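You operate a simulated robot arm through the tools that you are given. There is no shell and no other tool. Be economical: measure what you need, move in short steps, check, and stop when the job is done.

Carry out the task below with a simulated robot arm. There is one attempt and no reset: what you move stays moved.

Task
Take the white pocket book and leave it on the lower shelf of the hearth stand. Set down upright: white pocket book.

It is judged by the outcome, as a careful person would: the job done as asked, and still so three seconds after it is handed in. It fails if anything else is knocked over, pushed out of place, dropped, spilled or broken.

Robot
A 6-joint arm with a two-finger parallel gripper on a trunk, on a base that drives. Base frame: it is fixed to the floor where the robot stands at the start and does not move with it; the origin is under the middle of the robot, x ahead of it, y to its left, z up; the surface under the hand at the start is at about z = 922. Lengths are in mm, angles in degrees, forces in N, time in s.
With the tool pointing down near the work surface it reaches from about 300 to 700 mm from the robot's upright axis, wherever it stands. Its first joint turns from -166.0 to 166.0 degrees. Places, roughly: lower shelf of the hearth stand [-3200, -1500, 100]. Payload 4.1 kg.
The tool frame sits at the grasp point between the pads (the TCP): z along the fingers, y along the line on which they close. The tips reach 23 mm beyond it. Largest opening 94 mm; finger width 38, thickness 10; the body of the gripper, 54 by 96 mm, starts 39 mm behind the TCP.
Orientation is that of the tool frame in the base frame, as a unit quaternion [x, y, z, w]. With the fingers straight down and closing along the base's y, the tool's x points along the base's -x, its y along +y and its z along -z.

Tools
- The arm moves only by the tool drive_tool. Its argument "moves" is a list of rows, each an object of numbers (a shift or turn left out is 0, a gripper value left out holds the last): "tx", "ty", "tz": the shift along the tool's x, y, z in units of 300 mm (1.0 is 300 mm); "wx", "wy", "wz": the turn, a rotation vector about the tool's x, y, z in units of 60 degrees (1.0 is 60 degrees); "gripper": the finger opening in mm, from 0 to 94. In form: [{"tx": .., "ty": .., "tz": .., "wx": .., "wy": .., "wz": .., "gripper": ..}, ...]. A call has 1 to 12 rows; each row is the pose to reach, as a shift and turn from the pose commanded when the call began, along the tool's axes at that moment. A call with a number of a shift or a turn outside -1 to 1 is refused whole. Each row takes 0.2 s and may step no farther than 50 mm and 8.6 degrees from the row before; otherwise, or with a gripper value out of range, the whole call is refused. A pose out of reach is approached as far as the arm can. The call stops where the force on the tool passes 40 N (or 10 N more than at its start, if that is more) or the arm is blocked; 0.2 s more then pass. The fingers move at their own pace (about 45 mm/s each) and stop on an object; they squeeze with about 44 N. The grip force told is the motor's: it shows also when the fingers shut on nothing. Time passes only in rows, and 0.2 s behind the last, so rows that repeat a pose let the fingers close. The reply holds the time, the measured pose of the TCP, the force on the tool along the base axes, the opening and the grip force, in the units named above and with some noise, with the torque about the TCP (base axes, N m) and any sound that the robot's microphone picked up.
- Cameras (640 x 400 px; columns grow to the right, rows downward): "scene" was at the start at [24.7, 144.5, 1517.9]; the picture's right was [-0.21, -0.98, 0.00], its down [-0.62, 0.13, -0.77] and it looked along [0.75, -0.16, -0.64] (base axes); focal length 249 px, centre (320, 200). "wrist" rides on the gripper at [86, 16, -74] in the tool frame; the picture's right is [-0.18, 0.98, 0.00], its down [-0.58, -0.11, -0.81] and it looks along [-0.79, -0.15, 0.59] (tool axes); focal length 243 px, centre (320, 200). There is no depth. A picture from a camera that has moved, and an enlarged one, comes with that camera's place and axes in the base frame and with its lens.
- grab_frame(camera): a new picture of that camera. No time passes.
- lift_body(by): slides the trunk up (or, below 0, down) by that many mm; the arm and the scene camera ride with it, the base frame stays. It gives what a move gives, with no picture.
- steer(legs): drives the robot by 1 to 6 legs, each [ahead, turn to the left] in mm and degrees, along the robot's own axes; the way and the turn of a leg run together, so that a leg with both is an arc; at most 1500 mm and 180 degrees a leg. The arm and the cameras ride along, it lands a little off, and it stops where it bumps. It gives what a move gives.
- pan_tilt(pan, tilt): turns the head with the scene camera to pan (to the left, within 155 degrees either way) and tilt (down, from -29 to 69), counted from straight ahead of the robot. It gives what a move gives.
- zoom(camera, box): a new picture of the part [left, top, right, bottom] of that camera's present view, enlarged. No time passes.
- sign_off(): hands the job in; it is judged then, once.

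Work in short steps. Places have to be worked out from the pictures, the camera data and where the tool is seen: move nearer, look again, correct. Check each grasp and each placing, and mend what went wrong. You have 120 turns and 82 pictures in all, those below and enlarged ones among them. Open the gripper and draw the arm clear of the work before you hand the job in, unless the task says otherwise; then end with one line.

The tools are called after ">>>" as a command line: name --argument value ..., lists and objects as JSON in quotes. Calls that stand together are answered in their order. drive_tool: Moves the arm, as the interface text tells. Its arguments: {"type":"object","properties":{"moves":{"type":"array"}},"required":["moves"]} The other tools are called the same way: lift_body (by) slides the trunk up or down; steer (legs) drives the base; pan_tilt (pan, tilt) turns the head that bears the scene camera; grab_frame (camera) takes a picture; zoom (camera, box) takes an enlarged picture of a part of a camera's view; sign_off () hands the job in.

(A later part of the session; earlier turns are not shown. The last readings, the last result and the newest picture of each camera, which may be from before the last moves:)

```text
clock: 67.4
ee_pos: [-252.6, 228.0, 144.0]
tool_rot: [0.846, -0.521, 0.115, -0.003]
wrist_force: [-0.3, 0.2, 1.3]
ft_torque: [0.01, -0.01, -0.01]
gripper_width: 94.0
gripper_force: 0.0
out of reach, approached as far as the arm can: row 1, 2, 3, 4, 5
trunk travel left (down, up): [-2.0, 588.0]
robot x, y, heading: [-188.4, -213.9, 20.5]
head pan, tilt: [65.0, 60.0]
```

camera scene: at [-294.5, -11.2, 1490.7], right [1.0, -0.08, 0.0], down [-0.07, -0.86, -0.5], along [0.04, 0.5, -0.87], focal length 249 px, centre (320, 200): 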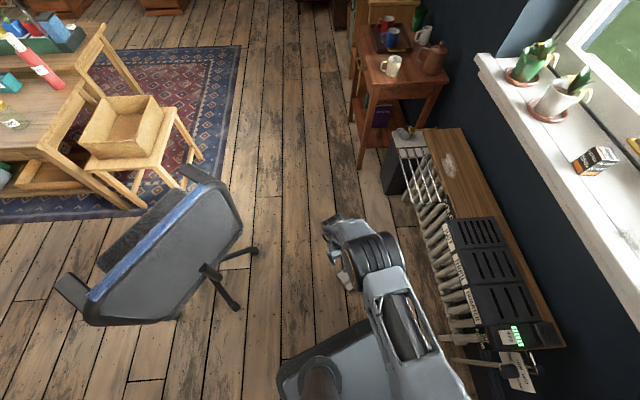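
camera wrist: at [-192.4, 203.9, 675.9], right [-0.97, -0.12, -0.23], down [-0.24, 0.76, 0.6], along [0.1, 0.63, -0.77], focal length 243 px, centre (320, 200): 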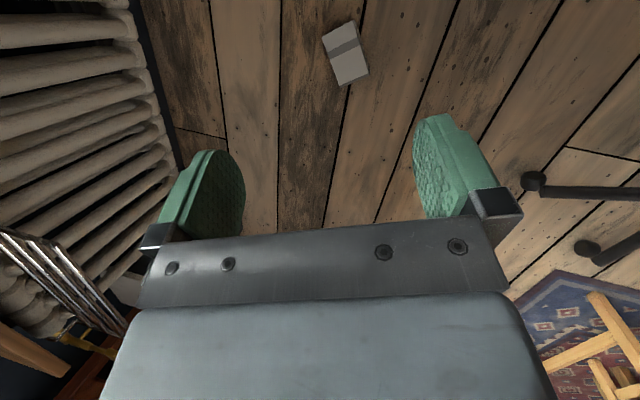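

The readings show the tool's heading can lead the arm's azimuth by only about 18°, but it can trail by up to 173°. So I will use the camera-away roll: grip with the camera side toward the book's head, and standing the book up then leaves the camera on top. I turn the wrist round by 176°.

>>> drive_tool --moves '[{"tz": -0.06, "wz": 0.14}, {"tz": -0.12, "wz": 0.28}, {"tz": -0.18, "wz": 0.42}, {"tz": -0.24, "wz": 0.56}, {"tz": -0.24, "wz": 0.7}, {"tz": -0.24, "wz": 0.84}, {"tz": -0.24, "wz": 0.98}]'

>>> drive_tool --moves '[{"wz": 0.14}, {"wz": 0.28}, {"wz": 0.42}, {"wz": 0.56}, {"wz": 0.7}, {"wz": 0.84}, {"wz": 0.98}]'

>>> drive_tool --moves '[{"wz": 0.14}, {"wz": 0.28}, {"wz": 0.42}, {"wz": 0.56}, {"wz": 0.7}, {"wz": 0.84}]'

```text
clock: 69.0
ee_pos: [-260.7, 233.5, 210.2]
tool_rot: [-0.481, 0.869, -0.096, 0.07]
wrist_force: [-0.2, -0.1, 0.1]
ft_torque: [-0.01, 0.01, 0.02]
gripper_width: 93.9
gripper_force: 0.1
out of reach, approached as far as the arm can: row 3, 4, 5, 6, 7
trunk travel left (down, up): [-2.0, 588.0]
robot x, y, heading: [-186.5, -213.2, 20.5]
head pan, tilt: [65.0, 60.0]
```

```text
clock: 70.6
ee_pos: [-256.6, 230.0, 210.1]
tool_rot: [0.008, 0.993, -0.051, 0.105]
wrist_force: [-1.0, 0.7, 0.3]
ft_torque: [0.0, 0.02, 0.0]
gripper_width: 93.9
gripper_force: 0.0
out of reach, approached as far as the arm can: row 1, 2, 3, 4, 5, 6, 7
trunk travel left (down, up): [-2.0, 588.0]
robot x, y, heading: [-185.4, -213.0, 20.7]
head pan, tilt: [65.0, 60.0]
```

```text
clock: 72.0
ee_pos: [-253.6, 226.5, 209.4]
tool_rot: [0.43, 0.895, -0.003, 0.117]
wrist_force: [0.0, 0.0, 0.2]
ft_torque: [0.0, -0.03, -0.01]
gripper_width: 93.8
gripper_force: 0.0
out of reach, approached as far as the arm can: row 1, 2, 3, 4, 5, 6
trunk travel left (down, up): [-2.0, 588.0]
robot x, y, heading: [-184.1, -211.5, 20.5]
head pan, tilt: [65.0, 60.0]
```

The roll is round, with the camera side now toward heading 128°. I move over the grip point and set heading 122° with the 25° lean, at z = 200.

>>> drive_tool --moves '[{"tx": -0.007, "ty": 0.129, "tz": 0.022, "wx": 0.031, "wy": -0.054, "wz": 0.021}, {"tx": -0.015, "ty": 0.258, "tz": 0.044, "wx": 0.062, "wy": -0.108, "wz": 0.043}, {"tx": -0.022, "ty": 0.387, "tz": 0.066, "wx": 0.094, "wy": -0.163, "wz": 0.065}, {"tx": -0.029, "ty": 0.516, "tz": 0.088, "wx": 0.125, "wy": -0.217, "wz": 0.086}, {"tx": -0.029, "ty": 0.516, "tz": 0.088, "wx": 0.125, "wy": -0.217, "wz": 0.086}]'

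>>> grab_frame --camera "wrist"

```text
clock: 73.2
ee_pos: [-103.3, 304.2, 198.4]
tool_rot: [0.468, 0.855, -0.094, 0.202]
wrist_force: [0.5, 0.9, -0.4]
ft_torque: [-0.03, -0.02, 0.02]
gripper_width: 93.9
gripper_force: 0.1
out of reach, approached as far as the arm can: row 1, 2, 3, 4, 5
trunk travel left (down, up): [-2.0, 588.0]
robot x, y, heading: [-187.2, -213.5, 20.7]
head pan, tilt: [65.0, 60.0]
```

```text
51 pictures are left
camera wrist: at [-150.5, 404.3, 228.1], right [0.91, 0.4, 0.11], down [-0.02, -0.22, 0.98], along [0.41, -0.89, -0.19], focal length 243 px, centre (320, 200)
```

wrist: 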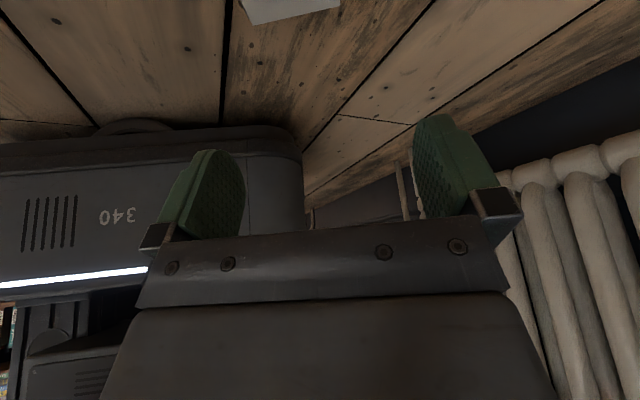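

The attitude is right (heading 122°, lean 25°), with the position about 25 mm off. I lower to z = 75 while correcting.

>>> drive_tool --moves '[{"tx": 0.08, "ty": -0.017, "tz": 0.113}, {"tx": 0.16, "ty": -0.034, "tz": 0.226}, {"tx": 0.239, "ty": -0.05, "tz": 0.338}, {"tx": 0.239, "ty": -0.05, "tz": 0.338}]'

>>> grab_frame --camera "wrist"

>>> grab_frame --camera "scene"

```text
clock: 74.2
ee_pos: [-108.3, 287.9, 85.1]
tool_rot: [0.467, 0.856, -0.093, 0.202]
wrist_force: [-0.8, 0.5, -0.1]
ft_torque: [0.0, 0.01, -0.04]
gripper_width: 94.3
gripper_force: 0.0
out of reach, approached as far as the arm can: row 1, 2, 3, 4
trunk travel left (down, up): [-2.0, 588.0]
robot x, y, heading: [-188.6, -205.8, 20.6]
head pan, tilt: [65.0, 60.0]
```

```text
50 pictures are left
camera wrist: at [-155.7, 389.1, 114.4], right [0.91, 0.4, 0.11], down [-0.02, -0.22, 0.97], along [0.41, -0.89, -0.2], focal length 243 px, centre (320, 200)
```

wrist: 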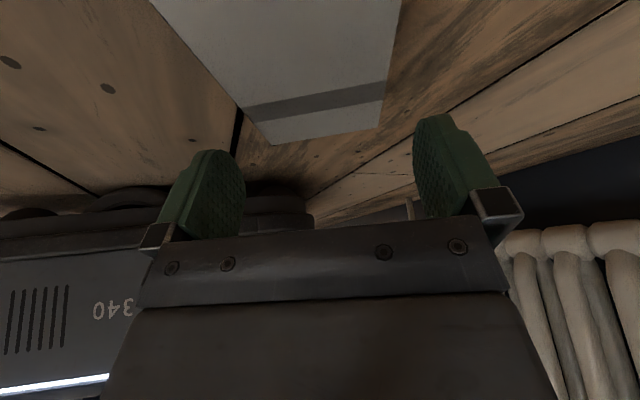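

```text
49 pictures are left
camera scene: at [-294.4, -11.3, 1017.7], right [1.0, -0.08, 0.0], down [-0.07, -0.86, -0.5], along [0.04, 0.5, -0.87], focal length 249 px, centre (320, 200)
```

scene: 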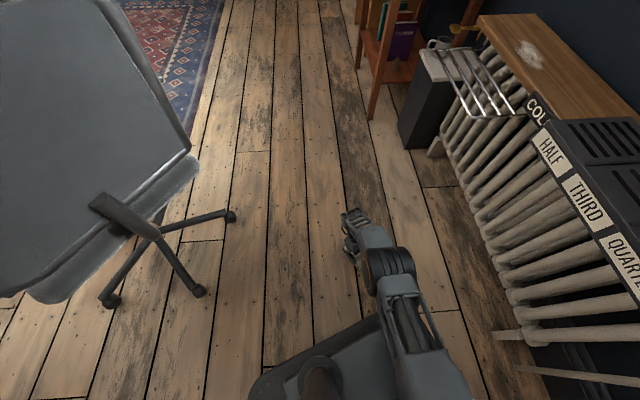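

The arm runs out of radial reach at r ≈ 500 and I need about 527. I raise the trunk, then shuffle the base about 100 mm sideways toward the book, keeping it on my left.

>>> lift_body --by 200

>>> steer --legs '[[0, -20], [-125, 0], [0, 40], [155, 0], [0, -20]]'

>>> grab_frame --camera "scene"

```text
clock: 76.3
ee_pos: [-107.4, 287.7, 285.8]
tool_rot: [0.467, 0.856, -0.092, 0.202]
wrist_force: [0.1, 0.3, -0.9]
ft_torque: [0.0, 0.01, 0.0]
gripper_width: 94.0
gripper_force: 0.1
trunk travel left (down, up): [-202.0, 388.0]
robot x, y, heading: [-185.2, -214.1, 20.8]
head pan, tilt: [65.0, 60.0]
```

```text
clock: 82.7
ee_pos: [-118.1, 387.7, 285.6]
tool_rot: [0.465, 0.857, -0.092, 0.202]
wrist_force: [0.0, -0.8, 0.6]
ft_torque: [-0.03, 0.0, 0.01]
gripper_width: 94.2
gripper_force: 0.0
trunk travel left (down, up): [-202.0, 388.0]
robot x, y, heading: [-195.9, -114.6, 20.9]
head pan, tilt: [65.0, 60.0]
```

```text
48 pictures are left
camera scene: at [-303.3, 87.9, 1217.7], right [1.0, -0.07, 0.0], down [-0.06, -0.86, -0.5], along [0.04, 0.5, -0.87], focal length 249 px, centre (320, 200)
```

scene: 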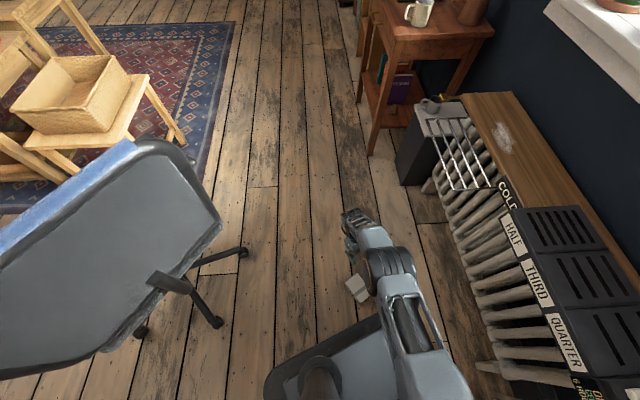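

The base is now at (-196, -115). I bring the tool over the grip point with a small roll fix, then lower the trunk to about z = 88.

>>> drive_tool --moves '[{"tx": -0.087, "ty": -0.075, "tz": 0.04, "wx": 0.018, "wy": 0.005, "wz": 0.005}, {"tx": -0.175, "ty": -0.151, "tz": 0.079, "wx": 0.036, "wy": 0.01, "wz": 0.01}, {"tx": -0.175, "ty": -0.151, "tz": 0.079, "wx": 0.036, "wy": 0.01, "wz": 0.01}]'

>>> lift_body --by -200

>>> grab_frame --camera "wrist"

>>> zoom --camera "scene" --box '[300, 180, 460, 280]'

```text
clock: 83.5
ee_pos: [-123.5, 315.0, 285.0]
tool_rot: [0.474, 0.854, -0.104, 0.19]
wrist_force: [0.2, -0.1, 0.7]
ft_torque: [0.04, -0.04, -0.01]
gripper_width: 93.9
gripper_force: 0.1
trunk travel left (down, up): [-202.0, 388.0]
robot x, y, heading: [-191.1, -109.3, 21.2]
head pan, tilt: [65.0, 60.0]
```

```text
clock: 85.6
ee_pos: [-123.3, 315.9, 85.2]
tool_rot: [0.474, 0.853, -0.105, 0.189]
wrist_force: [-0.2, -1.1, -0.4]
ft_torque: [0.03, 0.02, 0.01]
gripper_width: 93.8
gripper_force: 0.0
trunk travel left (down, up): [-2.0, 588.0]
robot x, y, heading: [-192.5, -111.7, 21.2]
head pan, tilt: [65.0, 60.0]
```

```text
47 pictures are left
camera wrist: at [-168.1, 418.2, 115.6], right [0.92, 0.38, 0.08], down [0.01, -0.22, 0.98], along [0.39, -0.9, -0.2], focal length 243 px, centre (320, 200)
```

wrist: 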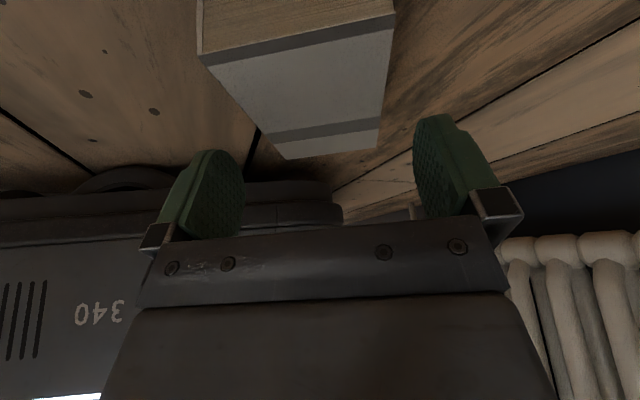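

```text
4.00 times, centred on (380, 230) of scene
camera zoom: at [-303.3, 87.9, 1017.7], right [1.0, -0.07, 0.0], down [-0.06, -0.86, -0.5], along [0.04, 0.5, -0.87], focal length 995 px, centre (80, 80)
```

zoom: 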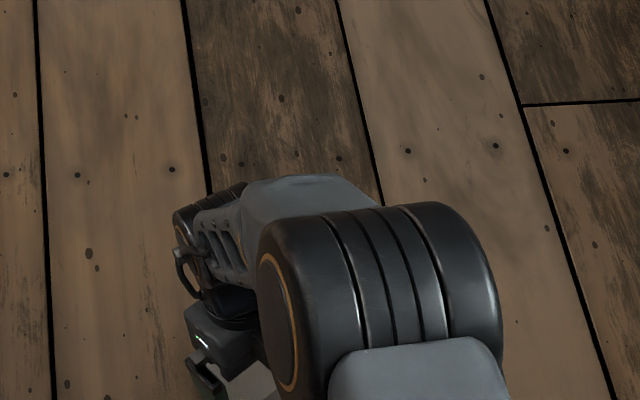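

From this view the book's head corners come out within 3 mm of my estimate, and the tool is centred 20 mm toward the head. I lower to z ≈ 33.

>>> drive_tool --moves '[{"tx": 0.025, "tz": 0.053}, {"tx": 0.05, "tz": 0.106}, {"tx": 0.074, "tz": 0.158}, {"tx": 0.074, "tz": 0.158}]'

>>> grab_frame --camera "wrist"

```text
clock: 86.6
ee_pos: [-122.4, 316.1, 32.1]
tool_rot: [0.473, 0.854, -0.105, 0.189]
wrist_force: [0.5, -0.3, -0.2]
ft_torque: [-0.02, 0.02, -0.01]
gripper_width: 93.8
gripper_force: 0.0
trunk travel left (down, up): [-2.0, 588.0]
robot x, y, heading: [-193.2, -114.2, 21.1]
head pan, tilt: [65.0, 60.0]
```

```text
45 pictures are left
camera wrist: at [-167.0, 418.1, 63.0], right [0.92, 0.38, 0.08], down [0.01, -0.22, 0.98], along [0.39, -0.9, -0.2], focal length 243 px, centre (320, 200)
```

wrist: 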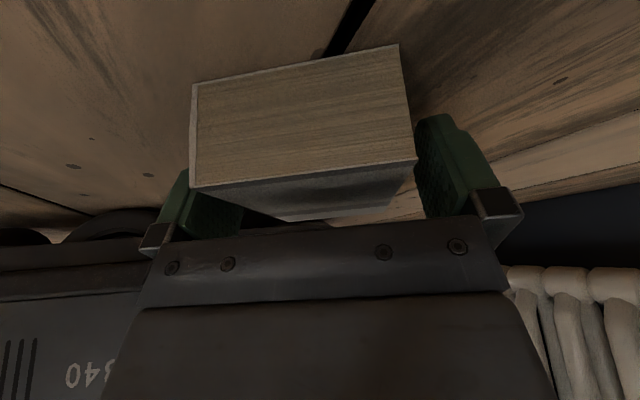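

The book sits between the two fingers and no contact force shows, so I close.

>>> drive_tool --moves '[{"gripper": 84}, {"gripper": 76}, {"gripper": 68}, {"gripper": 60}, {"gripper": 60}, {"gripper": 60}]'

>>> drive_tool --moves '[{"tx": -0.05, "tz": -0.105}, {"tx": -0.1, "tz": -0.21}, {"tx": -0.15, "tz": -0.32}, {"tx": -0.2, "tz": -0.43}, {"tx": -0.2, "tz": -0.43}]'

>>> grab_frame --camera "wrist"

```text
clock: 88.0
ee_pos: [-122.6, 316.0, 34.0]
tool_rot: [0.474, 0.853, -0.106, 0.19]
wrist_force: [-1.8, -1.9, -0.3]
ft_torque: [-0.11, -0.02, -0.06]
gripper_width: 74.9
gripper_force: 43.8
trunk travel left (down, up): [-2.0, 588.0]
robot x, y, heading: [-193.9, -112.2, 20.9]
head pan, tilt: [65.0, 60.0]
```

```text
clock: 89.2
ee_pos: [-125.7, 317.4, 175.2]
tool_rot: [0.473, 0.854, -0.105, 0.189]
wrist_force: [0.2, 0.4, -2.4]
ft_torque: [0.03, 0.03, 0.04]
gripper_width: 74.8
gripper_force: 44.1
trunk travel left (down, up): [-2.0, 588.0]
robot x, y, heading: [-193.8, -112.3, 20.9]
head pan, tilt: [65.0, 60.0]
```

```text
44 pictures are left
camera wrist: at [-169.0, 419.5, 205.8], right [0.92, 0.38, 0.08], down [0.01, -0.22, 0.98], along [0.39, -0.9, -0.2], focal length 243 px, centre (320, 200)
```

wrist: 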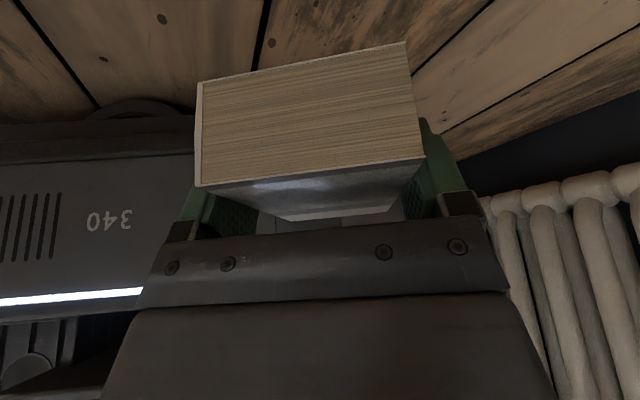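

Held at 74.8 mm with 44 N and 2.4 N of weight. I raise the trunk a little for clearance and start pitching the book upright here, to prove the final attitude is reachable and the grip holds.

>>> lift_body --by 200

>>> drive_tool --moves '[{"tx": 0.03, "tz": -0.014, "wy": 0.125}, {"tx": 0.06, "tz": -0.028, "wy": 0.25}, {"tx": 0.09, "tz": -0.042, "wy": 0.375}, {"tx": 0.12, "tz": -0.056, "wy": 0.5}, {"tx": 0.15, "tz": -0.07, "wy": 0.625}, {"tx": 0.18, "tz": -0.085, "wy": 0.75}, {"tx": 0.18, "tz": -0.085, "wy": 0.75}]'

```text
clock: 91.4
ee_pos: [-124.5, 317.3, 376.4]
tool_rot: [0.473, 0.854, -0.106, 0.189]
wrist_force: [0.1, 0.0, -2.5]
ft_torque: [0.07, -0.02, 0.01]
gripper_width: 74.8
gripper_force: 44.2
trunk travel left (down, up): [-202.0, 388.0]
robot x, y, heading: [-196.8, -107.9, 21.2]
head pan, tilt: [65.0, 60.0]
```

```text
clock: 93.0
ee_pos: [-156.5, 369.2, 375.0]
tool_rot: [0.478, 0.861, 0.084, -0.153]
wrist_force: [0.1, 0.2, -2.0]
ft_torque: [-0.02, 0.01, -0.01]
gripper_width: 74.5
gripper_force: 44.3
out of reach, approached as far as the arm can: row 1, 2, 3, 4, 5
trunk travel left (down, up): [-202.0, 388.0]
robot x, y, heading: [-191.3, -113.6, 21.2]
head pan, tilt: [65.0, 60.0]
```

The grip holds halfway through. I continue the pitch to the final attitude.

>>> drive_tool --moves '[{"tx": 0.031, "tz": 0.011, "wy": 0.125}, {"tx": 0.063, "tz": 0.023, "wy": 0.25}, {"tx": 0.094, "tz": 0.034, "wy": 0.375}, {"tx": 0.125, "tz": 0.045, "wy": 0.5}, {"tx": 0.157, "tz": 0.057, "wy": 0.625}, {"tx": 0.188, "tz": 0.068, "wy": 0.75}, {"tx": 0.188, "tz": 0.068, "wy": 0.75}]'

>>> grab_frame --camera "wrist"

>>> grab_frame --camera "scene"

```text
clock: 94.6
ee_pos: [-188.1, 419.0, 374.0]
tool_rot: [0.409, 0.737, 0.261, -0.47]
wrist_force: [-0.3, 0.7, -2.0]
ft_torque: [-0.05, -0.03, -0.01]
gripper_width: 74.7
gripper_force: 44.2
trunk travel left (down, up): [-202.0, 388.0]
robot x, y, heading: [-193.0, -109.8, 20.8]
head pan, tilt: [65.0, 60.0]
```

```text
43 pictures are left
camera wrist: at [-157.5, 401.8, 484.2], right [0.88, 0.45, -0.17], down [0.42, -0.89, -0.19], along [-0.23, 0.09, -0.97], focal length 243 px, centre (320, 200)
```

wrist: 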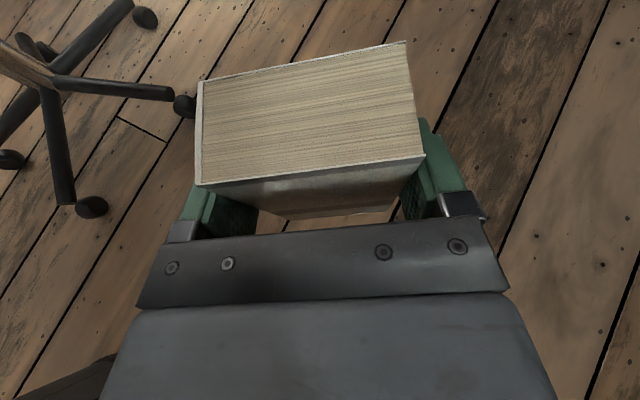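

```text
42 pictures are left
camera scene: at [-303.3, 88.1, 1217.6], right [1.0, -0.07, 0.0], down [-0.06, -0.86, -0.5], along [0.04, 0.5, -0.87], focal length 249 px, centre (320, 200)
```

scene: 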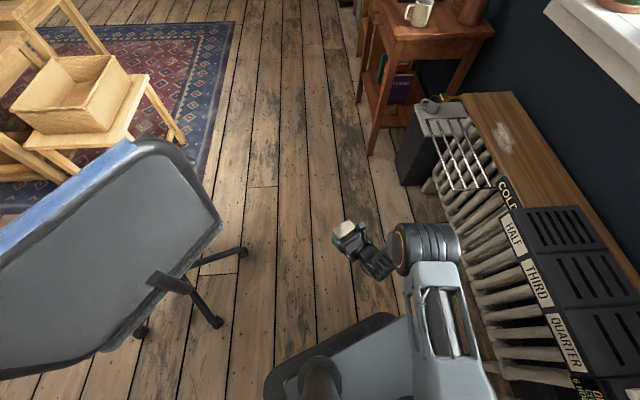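

The book is exactly upright in the hand: pitch 25°, closing line level, camera on top. I retract 150 mm for travel, then make a small test turn and check that the grip survives driving.

>>> drive_tool --moves '[{"tx": -0.053, "tz": -0.113}, {"tx": -0.106, "tz": -0.227}, {"tx": -0.158, "tz": -0.34}, {"tx": -0.211, "tz": -0.453}, {"tx": -0.211, "tz": -0.453}]'

>>> steer --legs '[[0, 20]]'

```text
clock: 95.8
ee_pos: [-108.0, 289.9, 377.6]
tool_rot: [0.409, 0.738, 0.261, -0.469]
wrist_force: [0.8, 0.4, -1.7]
ft_torque: [-0.06, -0.02, 0.02]
gripper_width: 74.8
gripper_force: 43.9
trunk travel left (down, up): [-202.0, 388.0]
robot x, y, heading: [-192.2, -109.5, 21.1]
head pan, tilt: [65.0, 60.0]
```

```text
clock: 97.3
ee_pos: [-247.8, 296.6, 376.0]
tool_rot: [0.275, 0.797, 0.175, -0.508]
wrist_force: [-0.2, 0.6, -1.9]
ft_torque: [-0.02, -0.02, 0.02]
gripper_width: 74.6
gripper_force: 44.2
trunk travel left (down, up): [-202.0, 388.0]
robot x, y, heading: [-190.1, -114.0, 40.6]
head pan, tilt: [65.0, 60.0]
```

The grip is unchanged. I continue turning left toward heading 190° in moderate legs.

>>> steer --legs '[[0, 35], [0, 35]]'

>>> steer --legs '[[0, 40], [0, 39]]'

>>> pan_tilt --pan 10 --tilt 30

>>> grab_frame --camera "scene"

```text
clock: 101.0
ee_pos: [-595.5, -26.6, 375.0]
tool_rot: [-0.233, 0.811, -0.148, -0.516]
wrist_force: [-0.6, 0.5, -1.9]
ft_torque: [-0.01, -0.03, 0.02]
gripper_width: 74.5
gripper_force: 43.4
trunk travel left (down, up): [-202.0, 388.0]
robot x, y, heading: [-194.1, -108.8, 111.2]
head pan, tilt: [65.0, 60.0]
```

```text
clock: 105.1
ee_pos: [-352.3, -489.7, 377.4]
tool_rot: [0.696, -0.477, 0.443, 0.304]
wrist_force: [0.4, -0.7, -1.8]
ft_torque: [0.01, 0.02, 0.01]
gripper_width: 74.7
gripper_force: 43.9
trunk travel left (down, up): [-202.0, 388.0]
robot x, y, heading: [-192.0, -114.3, -169.8]
head pan, tilt: [65.0, 60.0]
```

```text
clock: 106.4
ee_pos: [-353.5, -489.7, 375.9]
tool_rot: [0.695, -0.476, 0.444, 0.304]
wrist_force: [-0.7, -0.2, -2.2]
ft_torque: [0.02, 0.01, -0.01]
gripper_width: 74.7
gripper_force: 43.6
trunk travel left (down, up): [-202.0, 388.0]
robot x, y, heading: [-192.8, -113.2, -169.8]
head pan, tilt: [10.0, 30.0]
```

```text
41 pictures are left
camera scene: at [-188.8, -297.5, 1259.7], right [-0.35, 0.94, 0.0], down [0.47, 0.17, -0.87], along [-0.81, -0.3, -0.5], focal length 249 px, centre (320, 200)
```

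scene: 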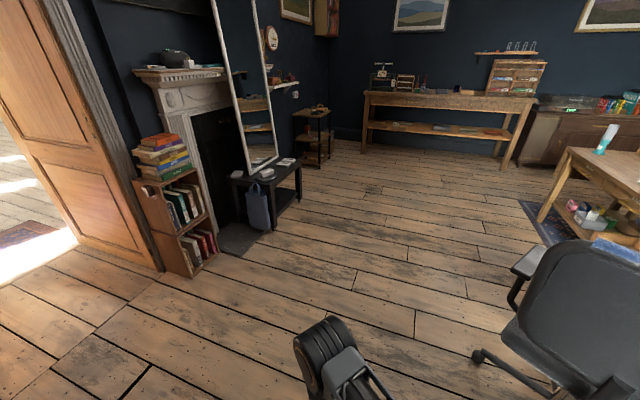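

The grip still holds at 74.7 mm. The way ahead is clear, with the chair to the right at y ≥ 100. I drive along heading ~192° in two parts.

>>> steer --legs '[[0, 2], [500, 0]]'

>>> steer --legs '[[600, 0], [600, 0]]'

>>> pan_tilt --pan 25 --tilt 32

>>> grab_frame --camera "scene"

```text
clock: 109.7
ee_pos: [-833.8, -600.5, 375.9]
tool_rot: [0.703, -0.466, 0.448, 0.297]
wrist_force: [0.0, -0.5, -2.7]
ft_torque: [0.0, 0.01, -0.02]
gripper_width: 74.8
gripper_force: 44.3
trunk travel left (down, up): [-202.0, 388.0]
robot x, y, heading: [-686.6, -211.4, -168.1]
head pan, tilt: [10.0, 30.0]
```

```text
clock: 116.1
ee_pos: [-2020.9, -848.3, 375.7]
tool_rot: [0.705, -0.464, 0.448, 0.295]
wrist_force: [0.7, 0.3, -2.9]
ft_torque: [-0.02, 0.0, -0.02]
gripper_width: 74.6
gripper_force: 44.4
trunk travel left (down, up): [-202.0, 388.0]
robot x, y, heading: [-1877.6, -462.2, -168.0]
head pan, tilt: [10.0, 30.0]
```

```text
clock: 116.9
ee_pos: [-2020.2, -848.4, 375.7]
tool_rot: [0.704, -0.464, 0.449, 0.295]
wrist_force: [-0.7, -0.2, -2.4]
ft_torque: [0.05, 0.03, 0.01]
gripper_width: 74.3
gripper_force: 43.8
trunk travel left (down, up): [-202.0, 388.0]
robot x, y, heading: [-1874.3, -463.8, -167.9]
head pan, tilt: [25.0, 32.0]
```

```text
40 pictures are left
camera scene: at [-1851.6, -670.7, 1256.6], right [-0.6, 0.8, 0.0], down [0.42, 0.32, -0.85], along [-0.68, -0.51, -0.53], focal length 249 px, centre (320, 200)
```

scene: 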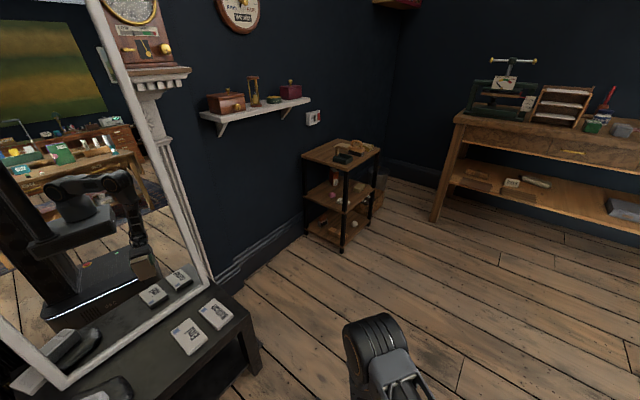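

The stand is ahead and to the left. I zoom in to locate its lower board and the things on it.

>>> zoom --camera "scene" --box '[276, 125, 404, 255]'

```text
3.08 times, centred on (340, 190) of scene
camera zoom: at [-1851.6, -670.7, 1256.6], right [-0.6, 0.8, 0.0], down [0.42, 0.32, -0.85], along [-0.68, -0.51, -0.53], focal length 765 px, centre (258, 231)
```

zoom: 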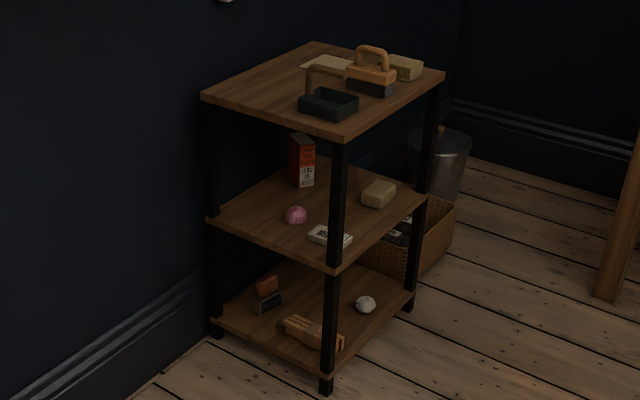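

The stand's feet come out at x -3390…-3000, y -1665…-1325, with the lower bay at about z 95–330. There is a clear gap around x ≈ -3150 between the brush and the white ball. Before planning the final stance I zoom in on the mirror to judge the height of my own base deck.

>>> zoom --camera "scene" --box '[0, 140, 240, 340]'

>>> grab_frame --camera "wrist"

```text
2.00 times, centred on (120, 240) of scene
camera zoom: at [-1851.6, -670.7, 1256.6], right [-0.6, 0.8, 0.0], down [0.42, 0.32, -0.85], along [-0.68, -0.51, -0.53], focal length 497 px, centre (720, 120)
```

zoom: 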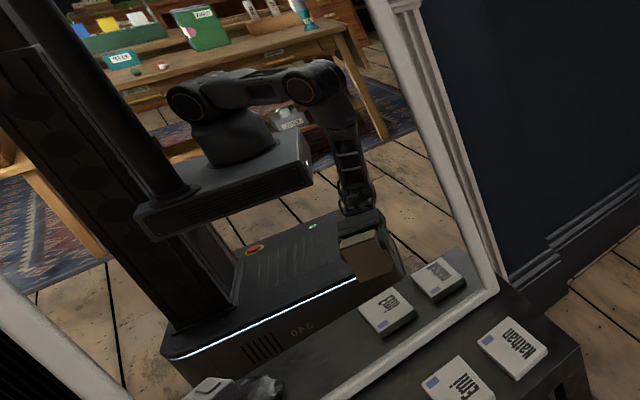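

```text
37 pictures are left
camera wrist: at [-2047.5, -826.2, 485.0], right [-0.93, -0.32, -0.17], down [-0.29, 0.94, -0.19], along [0.22, -0.13, -0.97], focal length 243 px, centre (320, 200)
```

wrist: 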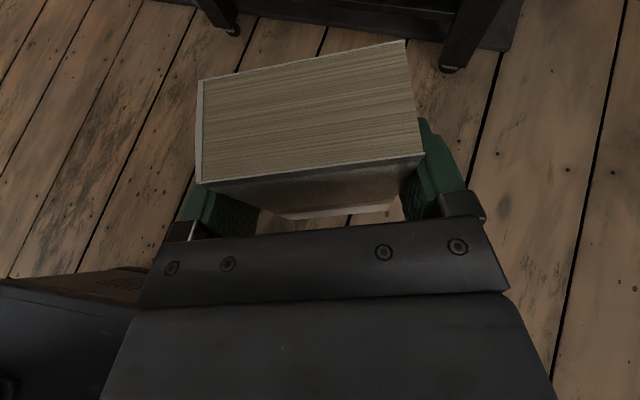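

The deck is only about 240 mm high, so I must keep the wrist outboard of it when low. I will stand parallel to the stand with it on my left, ending near (-2865, -860) at heading 169°. First I turn slightly and drive to the start of that arc.

>>> steer --legs '[[0, 13.2], [440, 0], [436, 0]]'

>>> pan_tilt --pan 40 --tilt 40

>>> grab_frame --camera "scene"

```text
clock: 122.6
ee_pos: [-2727.2, -1234.5, 376.5]
tool_rot: [0.749, -0.387, 0.478, 0.246]
wrist_force: [0.2, -0.3, -3.9]
ft_torque: [0.07, 0.03, 0.02]
gripper_width: 74.5
gripper_force: 43.8
trunk travel left (down, up): [-202.0, 388.0]
robot x, y, heading: [-2665.0, -831.0, -155.5]
head pan, tilt: [25.0, 32.0]
```

```text
clock: 123.4
ee_pos: [-2727.1, -1235.3, 375.6]
tool_rot: [0.749, -0.387, 0.477, 0.246]
wrist_force: [0.1, 0.8, -2.5]
ft_torque: [0.03, 0.02, -0.04]
gripper_width: 74.5
gripper_force: 43.6
trunk travel left (down, up): [-202.0, 388.0]
robot x, y, heading: [-2663.4, -826.9, -155.5]
head pan, tilt: [40.0, 40.0]
```

```text
36 pictures are left
camera scene: at [-2577.8, -1033.6, 1244.4], right [-0.9, 0.43, 0.0], down [0.28, 0.58, -0.77], along [-0.33, -0.69, -0.64], focal length 249 px, centre (320, 200)
```

scene: 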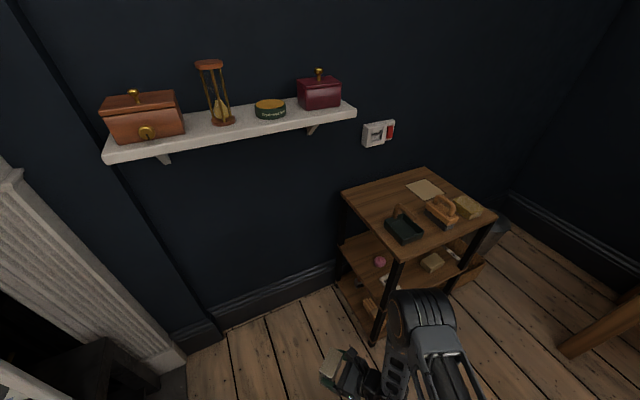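

The stand's near foot again measures about (-2990, -1340), consistent with before. I make the arc into the final stance.

>>> steer --legs '[[200, -35.5]]'

>>> pan_tilt --pan 55 --tilt 50

>>> grab_frame --camera "scene"

>>> grab_frame --camera "wrist"

```text
clock: 125.5
ee_pos: [-3149.1, -1144.7, 375.9]
tool_rot: [-0.595, 0.598, -0.379, -0.38]
wrist_force: [-0.2, 0.0, -2.9]
ft_torque: [0.01, 0.0, 0.01]
gripper_width: 74.7
gripper_force: 43.9
trunk travel left (down, up): [-202.0, 388.0]
robot x, y, heading: [-2866.8, -854.3, 168.8]
head pan, tilt: [40.0, 40.0]
```

```text
clock: 126.2
ee_pos: [-3147.9, -1144.9, 375.3]
tool_rot: [-0.596, 0.597, -0.38, -0.38]
wrist_force: [-0.1, 0.8, -1.9]
ft_torque: [0.04, 0.0, 0.03]
gripper_width: 74.7
gripper_force: 43.8
trunk travel left (down, up): [-202.0, 388.0]
robot x, y, heading: [-2864.2, -853.9, 168.8]
head pan, tilt: [55.0, 50.0]
```

```text
35 pictures are left
camera scene: at [-2889.9, -1081.2, 1230.2], right [-0.69, 0.72, 0.0], down [0.55, 0.53, -0.64], along [-0.46, -0.44, -0.77], focal length 249 px, centre (320, 200)
```

scene: 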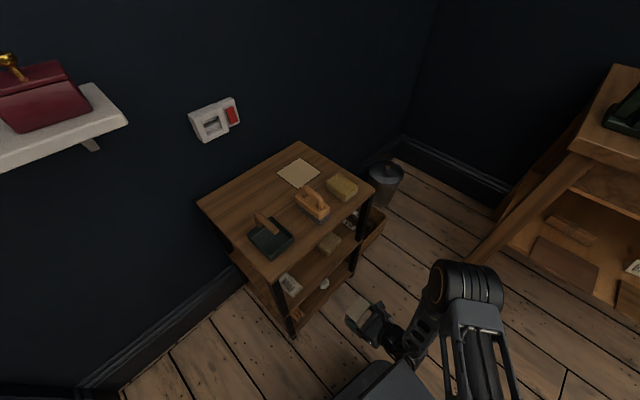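

```text
34 pictures are left
camera wrist: at [-3164.1, -1113.5, 485.0], right [-0.98, 0.08, -0.17], down [0.11, 0.98, -0.19], along [0.15, -0.2, -0.97], focal length 243 px, centre (320, 200)
```

wrist: 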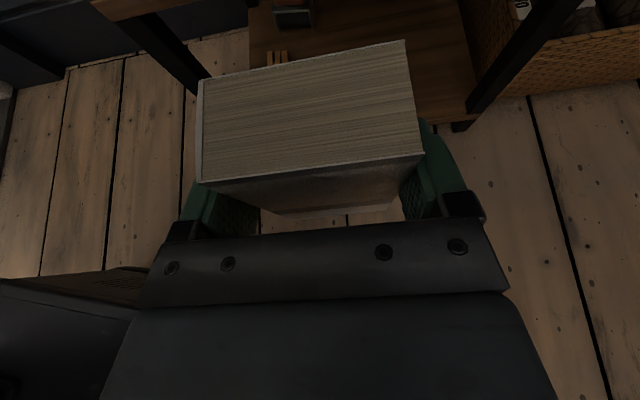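

The stance is as planned and the grip is intact. I zoom in on the lower bay from here to check the gap between the brush and the ball.

>>> zoom --camera "scene" --box '[240, 240, 400, 340]'

```text
4.00 times, centred on (320, 290) of scene
camera zoom: at [-2889.9, -1081.2, 1230.2], right [-0.69, 0.72, 0.0], down [0.55, 0.53, -0.64], along [-0.46, -0.44, -0.77], focal length 995 px, centre (320, -160)
```

zoom: 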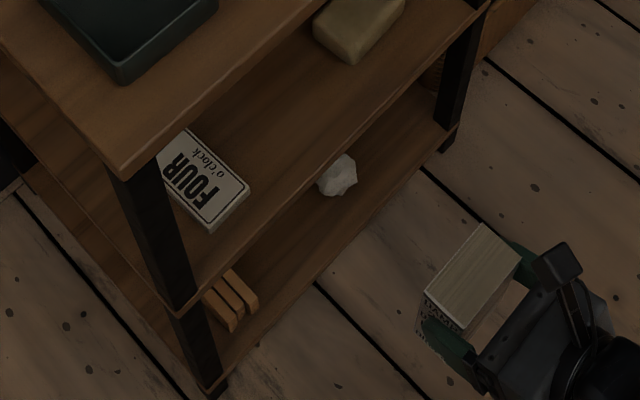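

The gap on the lower board runs from x ≈ -3062 (brush end) to -3183 (ball), so I aim for the book centred at x = -3122. The front edge is at y ≈ -1318. I shift over and reach out to y = -1262, still in front of the stand.

>>> drive_tool --moves '[{"tx": 0.055, "ty": -0.029, "tz": 0.118}, {"tx": 0.11, "ty": -0.058, "tz": 0.236}, {"tx": 0.165, "ty": -0.087, "tz": 0.354}, {"tx": 0.165, "ty": -0.087, "tz": 0.354}]'

>>> lift_body --by -180

>>> grab_frame --camera "wrist"

>>> grab_frame --camera "scene"

```text
clock: 127.2
ee_pos: [-3121.9, -1265.5, 374.7]
tool_rot: [-0.596, 0.597, -0.38, -0.38]
wrist_force: [-0.1, 0.3, -2.1]
ft_torque: [0.03, -0.01, -0.02]
gripper_width: 74.7
gripper_force: 44.0
trunk travel left (down, up): [-202.0, 388.0]
robot x, y, heading: [-2866.3, -850.8, 169.1]
head pan, tilt: [55.0, 50.0]
```

```text
clock: 129.2
ee_pos: [-3119.8, -1265.2, 194.7]
tool_rot: [-0.595, 0.598, -0.379, -0.38]
wrist_force: [0.1, -0.3, -1.9]
ft_torque: [0.0, 0.02, -0.04]
gripper_width: 74.6
gripper_force: 43.8
trunk travel left (down, up): [-22.0, 568.0]
robot x, y, heading: [-2863.8, -849.9, 168.8]
head pan, tilt: [55.0, 50.0]
```

```text
32 pictures are left
camera wrist: at [-3136.4, -1232.8, 304.7], right [-0.98, 0.08, -0.17], down [0.11, 0.98, -0.19], along [0.15, -0.2, -0.97], focal length 243 px, centre (320, 200)
```

wrist: 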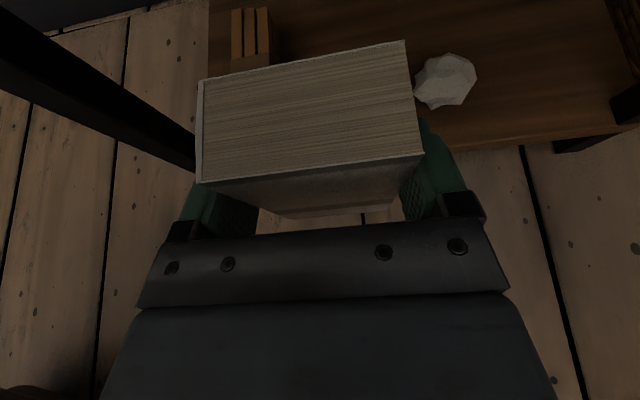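

```text
31 pictures are left
camera scene: at [-2889.8, -1081.3, 1050.2], right [-0.69, 0.72, 0.0], down [0.55, 0.53, -0.64], along [-0.46, -0.44, -0.77], focal length 249 px, centre (320, 200)
```

scene: 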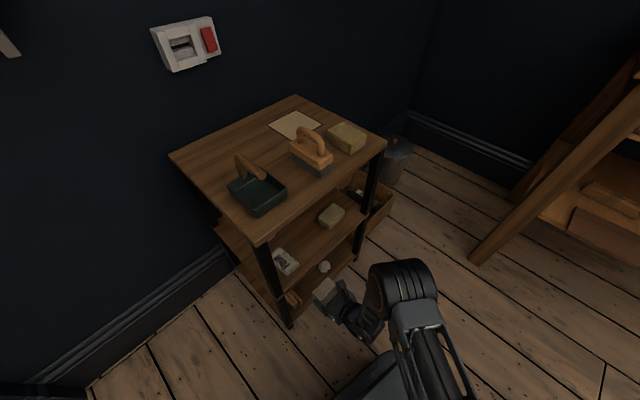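

The view confirms the gap (-3068 to -3190) and the front edge at about -1315. I insert horizontally by 82 mm with a 6 mm shift, and the book's bottom about 13 mm above the board.

>>> drive_tool --moves '[{"tx": 0.025, "ty": 0.02, "tz": 0.064}, {"tx": 0.05, "ty": 0.02, "tz": 0.128}, {"tx": 0.075, "ty": 0.02, "tz": 0.192}, {"tx": 0.1, "ty": 0.02, "tz": 0.255}, {"tx": 0.1, "ty": 0.02, "tz": 0.255}]'

>>> grab_frame --camera "wrist"

>>> zoom --camera "scene" --box '[240, 230, 400, 330]'

```text
clock: 130.4
ee_pos: [-3126.4, -1346.5, 190.1]
tool_rot: [-0.595, 0.598, -0.379, -0.381]
wrist_force: [0.3, 0.1, -2.1]
ft_torque: [0.02, 0.05, 0.03]
gripper_width: 74.7
gripper_force: 43.7
trunk travel left (down, up): [-22.0, 568.0]
robot x, y, heading: [-2862.4, -853.7, 168.7]
head pan, tilt: [55.0, 50.0]
```

```text
30 pictures are left
camera wrist: at [-3141.7, -1314.9, 299.8], right [-0.98, 0.08, -0.17], down [0.11, 0.98, -0.18], along [0.15, -0.2, -0.97], focal length 243 px, centre (320, 200)
```

wrist: 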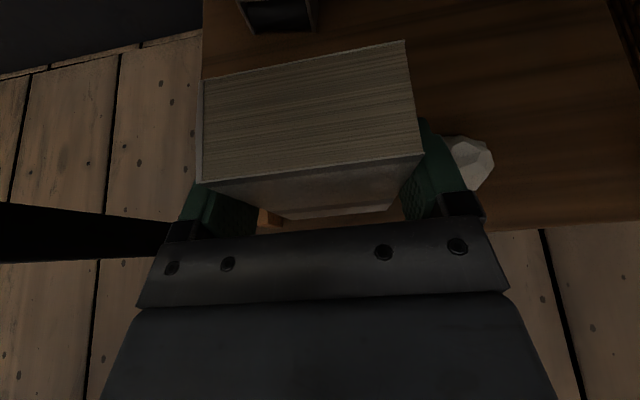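

```text
4.00 times, centred on (320, 280) of scene
camera zoom: at [-2889.8, -1081.3, 1050.2], right [-0.69, 0.72, 0.0], down [0.55, 0.53, -0.64], along [-0.46, -0.44, -0.77], focal length 995 px, centre (320, -120)
```

zoom: 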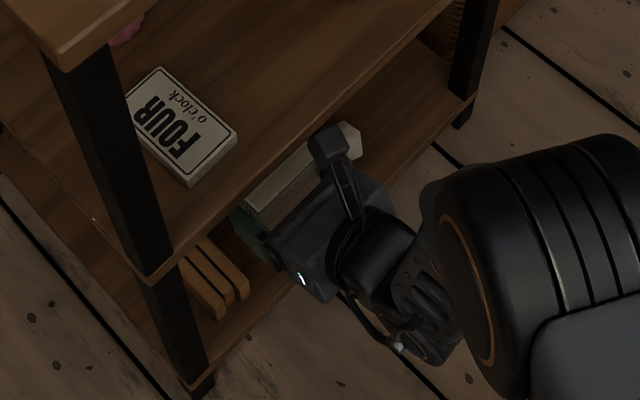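

The book is inside the bay with about 20 mm to the brush and clear of the ball. I lower in small steps, watching the vertical force for contact.

>>> drive_tool --moves '[{"tx": -0.015, "tz": 0.007}, {"tx": -0.03, "tz": 0.014}, {"tx": -0.036, "tz": 0.017}]'

>>> drive_tool --moves '[{"tx": -0.006, "tz": 0.003}, {"tx": -0.006, "tz": 0.003}]'

>>> drive_tool --moves '[{"tx": -0.006, "tz": 0.003}, {"tx": -0.006, "tz": 0.003}]'

```text
clock: 131.2
ee_pos: [-3126.7, -1347.1, 178.6]
tool_rot: [-0.596, 0.598, -0.379, -0.379]
wrist_force: [-0.3, -0.2, -3.1]
ft_torque: [0.01, -0.01, 0.01]
gripper_width: 74.6
gripper_force: 43.8
trunk travel left (down, up): [-22.0, 568.0]
robot x, y, heading: [-2861.5, -851.4, 168.9]
head pan, tilt: [55.0, 50.0]
```

```text
clock: 131.8
ee_pos: [-3126.4, -1346.4, 177.1]
tool_rot: [-0.595, 0.598, -0.379, -0.38]
wrist_force: [0.4, 0.7, -2.8]
ft_torque: [0.03, 0.02, 0.0]
gripper_width: 74.4
gripper_force: 44.0
trunk travel left (down, up): [-22.0, 568.0]
robot x, y, heading: [-2862.2, -853.6, 168.8]
head pan, tilt: [55.0, 50.0]
```

```text
clock: 132.4
ee_pos: [-3126.5, -1346.6, 174.0]
tool_rot: [-0.595, 0.598, -0.379, -0.38]
wrist_force: [0.4, -0.5, -2.4]
ft_torque: [0.01, 0.02, -0.01]
gripper_width: 74.4
gripper_force: 43.8
trunk travel left (down, up): [-22.0, 568.0]
robot x, y, heading: [-2863.0, -852.2, 168.8]
head pan, tilt: [55.0, 50.0]
```

No contact yet at z = 174, so I continue in 2 mm steps.

>>> drive_tool --moves '[{"tx": -0.006, "tz": 0.003}, {"tx": -0.006, "tz": 0.003}]'

>>> drive_tool --moves '[{"tx": -0.006, "tz": 0.003}, {"tx": -0.006, "tz": 0.003}]'

>>> zoom --camera "scene" --box '[240, 230, 400, 330]'

```text
clock: 133.1
ee_pos: [-3127.0, -1346.1, 171.7]
tool_rot: [-0.595, 0.598, -0.378, -0.38]
wrist_force: [-0.3, -0.7, -2.2]
ft_torque: [-0.01, -0.01, 0.0]
gripper_width: 74.7
gripper_force: 44.2
trunk travel left (down, up): [-22.0, 568.0]
robot x, y, heading: [-2864.0, -850.9, 169.0]
head pan, tilt: [55.0, 50.0]
```

```text
clock: 133.7
ee_pos: [-3127.7, -1347.1, 170.2]
tool_rot: [-0.595, 0.598, -0.379, -0.381]
wrist_force: [-0.2, 0.7, -2.6]
ft_torque: [0.04, 0.0, 0.01]
gripper_width: 74.6
gripper_force: 44.4
trunk travel left (down, up): [-22.0, 568.0]
robot x, y, heading: [-2866.9, -854.2, 168.6]
head pan, tilt: [55.0, 50.0]
```

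```text
4.00 times, centred on (320, 280) of scene
camera zoom: at [-2889.8, -1081.3, 1050.2], right [-0.69, 0.72, 0.0], down [0.55, 0.53, -0.64], along [-0.46, -0.44, -0.77], focal length 995 px, centre (320, -120)
```

zoom: 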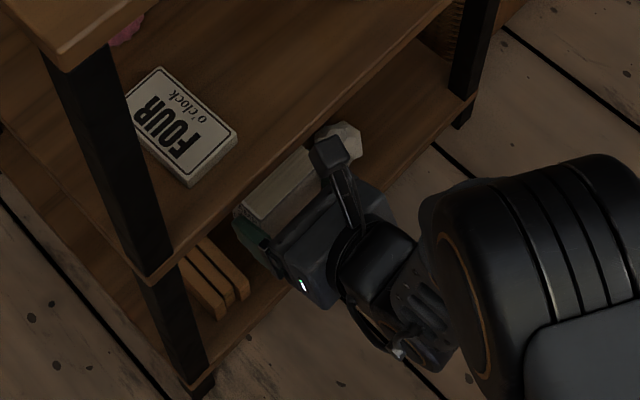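

Still free at z = 170; I estimated the board top somewhere in 82–100, so I keep stepping down.

>>> drive_tool --moves '[{"tx": -0.006, "tz": 0.003}, {"tx": -0.006, "tz": 0.003}]'

>>> drive_tool --moves '[{"tx": -0.006, "tz": 0.003}, {"tx": -0.006, "tz": 0.003}]'

>>> drive_tool --moves '[{"tx": -0.006, "tz": 0.003}, {"tx": -0.006, "tz": 0.003}]'

```text
clock: 134.2
ee_pos: [-3126.8, -1345.7, 168.2]
tool_rot: [-0.595, 0.598, -0.38, -0.38]
wrist_force: [0.4, -0.2, -3.4]
ft_torque: [0.04, 0.03, -0.03]
gripper_width: 74.7
gripper_force: 43.4
trunk travel left (down, up): [-22.0, 568.0]
robot x, y, heading: [-2861.9, -850.3, 168.8]
head pan, tilt: [55.0, 50.0]
```

```text
clock: 134.8
ee_pos: [-3125.7, -1346.6, 166.3]
tool_rot: [-0.596, 0.598, -0.379, -0.38]
wrist_force: [0.5, 0.4, -2.8]
ft_torque: [-0.01, 0.03, 0.0]
gripper_width: 74.6
gripper_force: 44.1
trunk travel left (down, up): [-22.0, 568.0]
robot x, y, heading: [-2861.3, -850.3, 168.7]
head pan, tilt: [55.0, 50.0]
```

```text
clock: 135.4
ee_pos: [-3127.1, -1347.1, 164.3]
tool_rot: [-0.595, 0.598, -0.379, -0.38]
wrist_force: [-0.2, 1.1, -2.4]
ft_torque: [0.03, -0.02, 0.0]
gripper_width: 74.9
gripper_force: 44.0
trunk travel left (down, up): [-22.0, 568.0]
robot x, y, heading: [-2862.6, -849.0, 168.9]
head pan, tilt: [55.0, 50.0]
```

Still free (book bottom ≈ 87). I continue stepping.

>>> drive_tool --moves '[{"tx": -0.006, "tz": 0.003}, {"tx": -0.006, "tz": 0.003}]'

>>> drive_tool --moves '[{"tx": -0.006, "tz": 0.003}, {"tx": -0.006, "tz": 0.003}]'

>>> drive_tool --moves '[{"tx": -0.006, "tz": 0.003}, {"tx": -0.006, "tz": 0.003}]'

>>> grab_frame --camera "wrist"

```text
clock: 136.1
ee_pos: [-3126.7, -1346.4, 161.2]
tool_rot: [-0.595, 0.598, -0.379, -0.38]
wrist_force: [0.5, -0.3, -3.1]
ft_torque: [0.04, -0.02, 0.02]
gripper_width: 74.7
gripper_force: 43.8
trunk travel left (down, up): [-22.0, 568.0]
robot x, y, heading: [-2858.3, -851.3, 168.6]
head pan, tilt: [55.0, 50.0]
```

```text
clock: 136.7
ee_pos: [-3127.0, -1346.0, 159.7]
tool_rot: [-0.595, 0.597, -0.379, -0.38]
wrist_force: [-0.2, 0.7, -3.0]
ft_torque: [0.02, -0.03, -0.01]
gripper_width: 74.9
gripper_force: 44.3
trunk travel left (down, up): [-22.0, 568.0]
robot x, y, heading: [-2862.0, -850.3, 168.8]
head pan, tilt: [55.0, 50.0]
```

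```text
clock: 137.2
ee_pos: [-3126.1, -1348.1, 157.4]
tool_rot: [-0.595, 0.597, -0.38, -0.381]
wrist_force: [-0.2, -0.1, -3.4]
ft_torque: [0.02, -0.02, -0.01]
gripper_width: 74.5
gripper_force: 44.0
trunk travel left (down, up): [-22.0, 568.0]
robot x, y, heading: [-2865.9, -853.8, 168.9]
head pan, tilt: [55.0, 50.0]
```

```text
27 pictures are left
camera wrist: at [-3142.7, -1315.4, 267.1], right [-0.98, 0.08, -0.17], down [0.11, 0.98, -0.19], along [0.15, -0.2, -0.97], focal length 243 px, centre (320, 200)
```

wrist: 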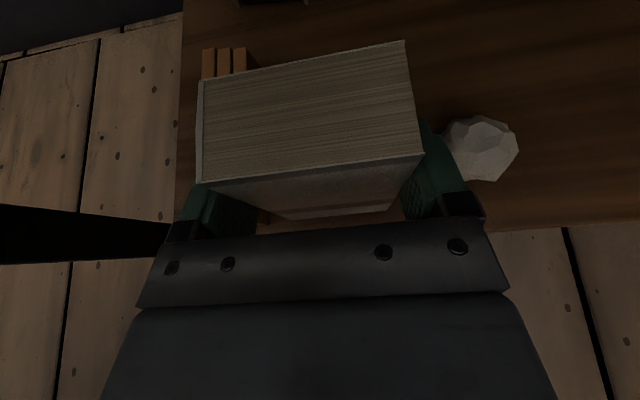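

From the ball's parallax the board lies nearer z ≈ 75–80, so contact should be close. I continue stepping.

>>> drive_tool --moves '[{"tx": -0.006, "tz": 0.003}, {"tx": -0.006, "tz": 0.003}]'

>>> drive_tool --moves '[{"tx": -0.006, "tz": 0.003}, {"tx": -0.006, "tz": 0.003}]'

>>> drive_tool --moves '[{"tx": -0.006, "tz": 0.003}, {"tx": -0.006, "tz": 0.003}]'

```text
clock: 137.8
ee_pos: [-3127.0, -1346.9, 155.7]
tool_rot: [-0.596, 0.598, -0.379, -0.38]
wrist_force: [-0.5, 0.5, -2.2]
ft_torque: [0.03, -0.01, -0.03]
gripper_width: 74.8
gripper_force: 44.3
trunk travel left (down, up): [-22.0, 568.0]
robot x, y, heading: [-2865.9, -851.3, 168.6]
head pan, tilt: [55.0, 50.0]
```

```text
clock: 138.4
ee_pos: [-3127.2, -1346.4, 153.1]
tool_rot: [-0.595, 0.598, -0.379, -0.38]
wrist_force: [-0.2, 0.5, -3.5]
ft_torque: [0.03, 0.03, 0.01]
gripper_width: 74.7
gripper_force: 43.8
trunk travel left (down, up): [-22.0, 568.0]
robot x, y, heading: [-2865.0, -853.7, 168.8]
head pan, tilt: [55.0, 50.0]
```

```text
clock: 139.1
ee_pos: [-3125.8, -1346.7, 151.7]
tool_rot: [-0.595, 0.598, -0.379, -0.38]
wrist_force: [0.5, -0.4, -2.2]
ft_torque: [0.03, 0.03, -0.01]
gripper_width: 74.7
gripper_force: 43.8
trunk travel left (down, up): [-22.0, 568.0]
robot x, y, heading: [-2860.9, -852.4, 169.0]
head pan, tilt: [55.0, 50.0]
```

Still weightless contact-wise at 151.7. I continue.

>>> drive_tool --moves '[{"tx": -0.006, "tz": 0.003}, {"tx": -0.006, "tz": 0.003}]'

>>> drive_tool --moves '[{"tx": -0.006, "tz": 0.003}, {"tx": -0.006, "tz": 0.003}]'

>>> grab_frame --camera "wrist"

>>> zoom --camera "scene" --box '[260, 240, 380, 330]'

```text
clock: 139.7
ee_pos: [-3126.5, -1347.6, 150.6]
tool_rot: [-0.596, 0.597, -0.38, -0.38]
wrist_force: [0.6, 0.2, -2.4]
ft_torque: [0.04, 0.02, 0.01]
gripper_width: 74.5
gripper_force: 44.0
trunk travel left (down, up): [-22.0, 568.0]
robot x, y, heading: [-2861.3, -852.3, 168.7]
head pan, tilt: [55.0, 50.0]
```

```text
clock: 140.2
ee_pos: [-3126.1, -1347.7, 149.2]
tool_rot: [-0.595, 0.598, -0.379, -0.38]
wrist_force: [0.2, 0.0, -2.8]
ft_torque: [0.03, 0.01, -0.02]
gripper_width: 74.9
gripper_force: 43.8
trunk travel left (down, up): [-22.0, 568.0]
robot x, y, heading: [-2863.1, -850.2, 168.7]
head pan, tilt: [55.0, 50.0]
```

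```text
26 pictures are left
camera wrist: at [-3142.2, -1315.9, 256.9], right [-0.98, 0.08, -0.17], down [0.11, 0.98, -0.18], along [0.15, -0.2, -0.97], focal length 243 px, centre (320, 200)
```

wrist: 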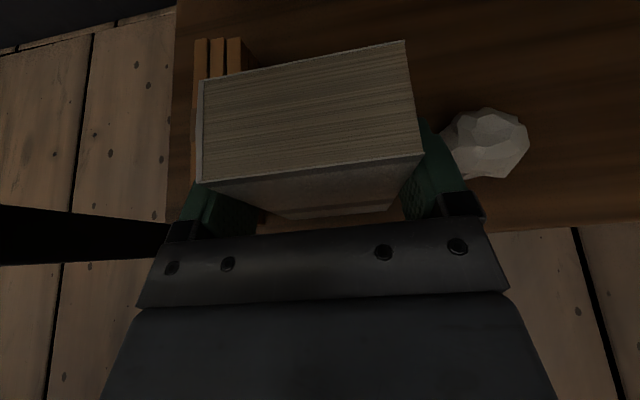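

```text
4.44 times, centred on (320, 285) of scene
camera zoom: at [-2889.8, -1081.3, 1050.2], right [-0.69, 0.72, 0.0], down [0.55, 0.53, -0.64], along [-0.46, -0.44, -0.77], focal length 1105 px, centre (320, -178)
```

zoom: 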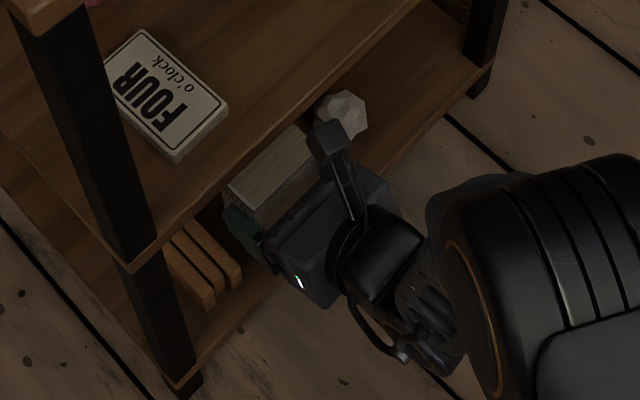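

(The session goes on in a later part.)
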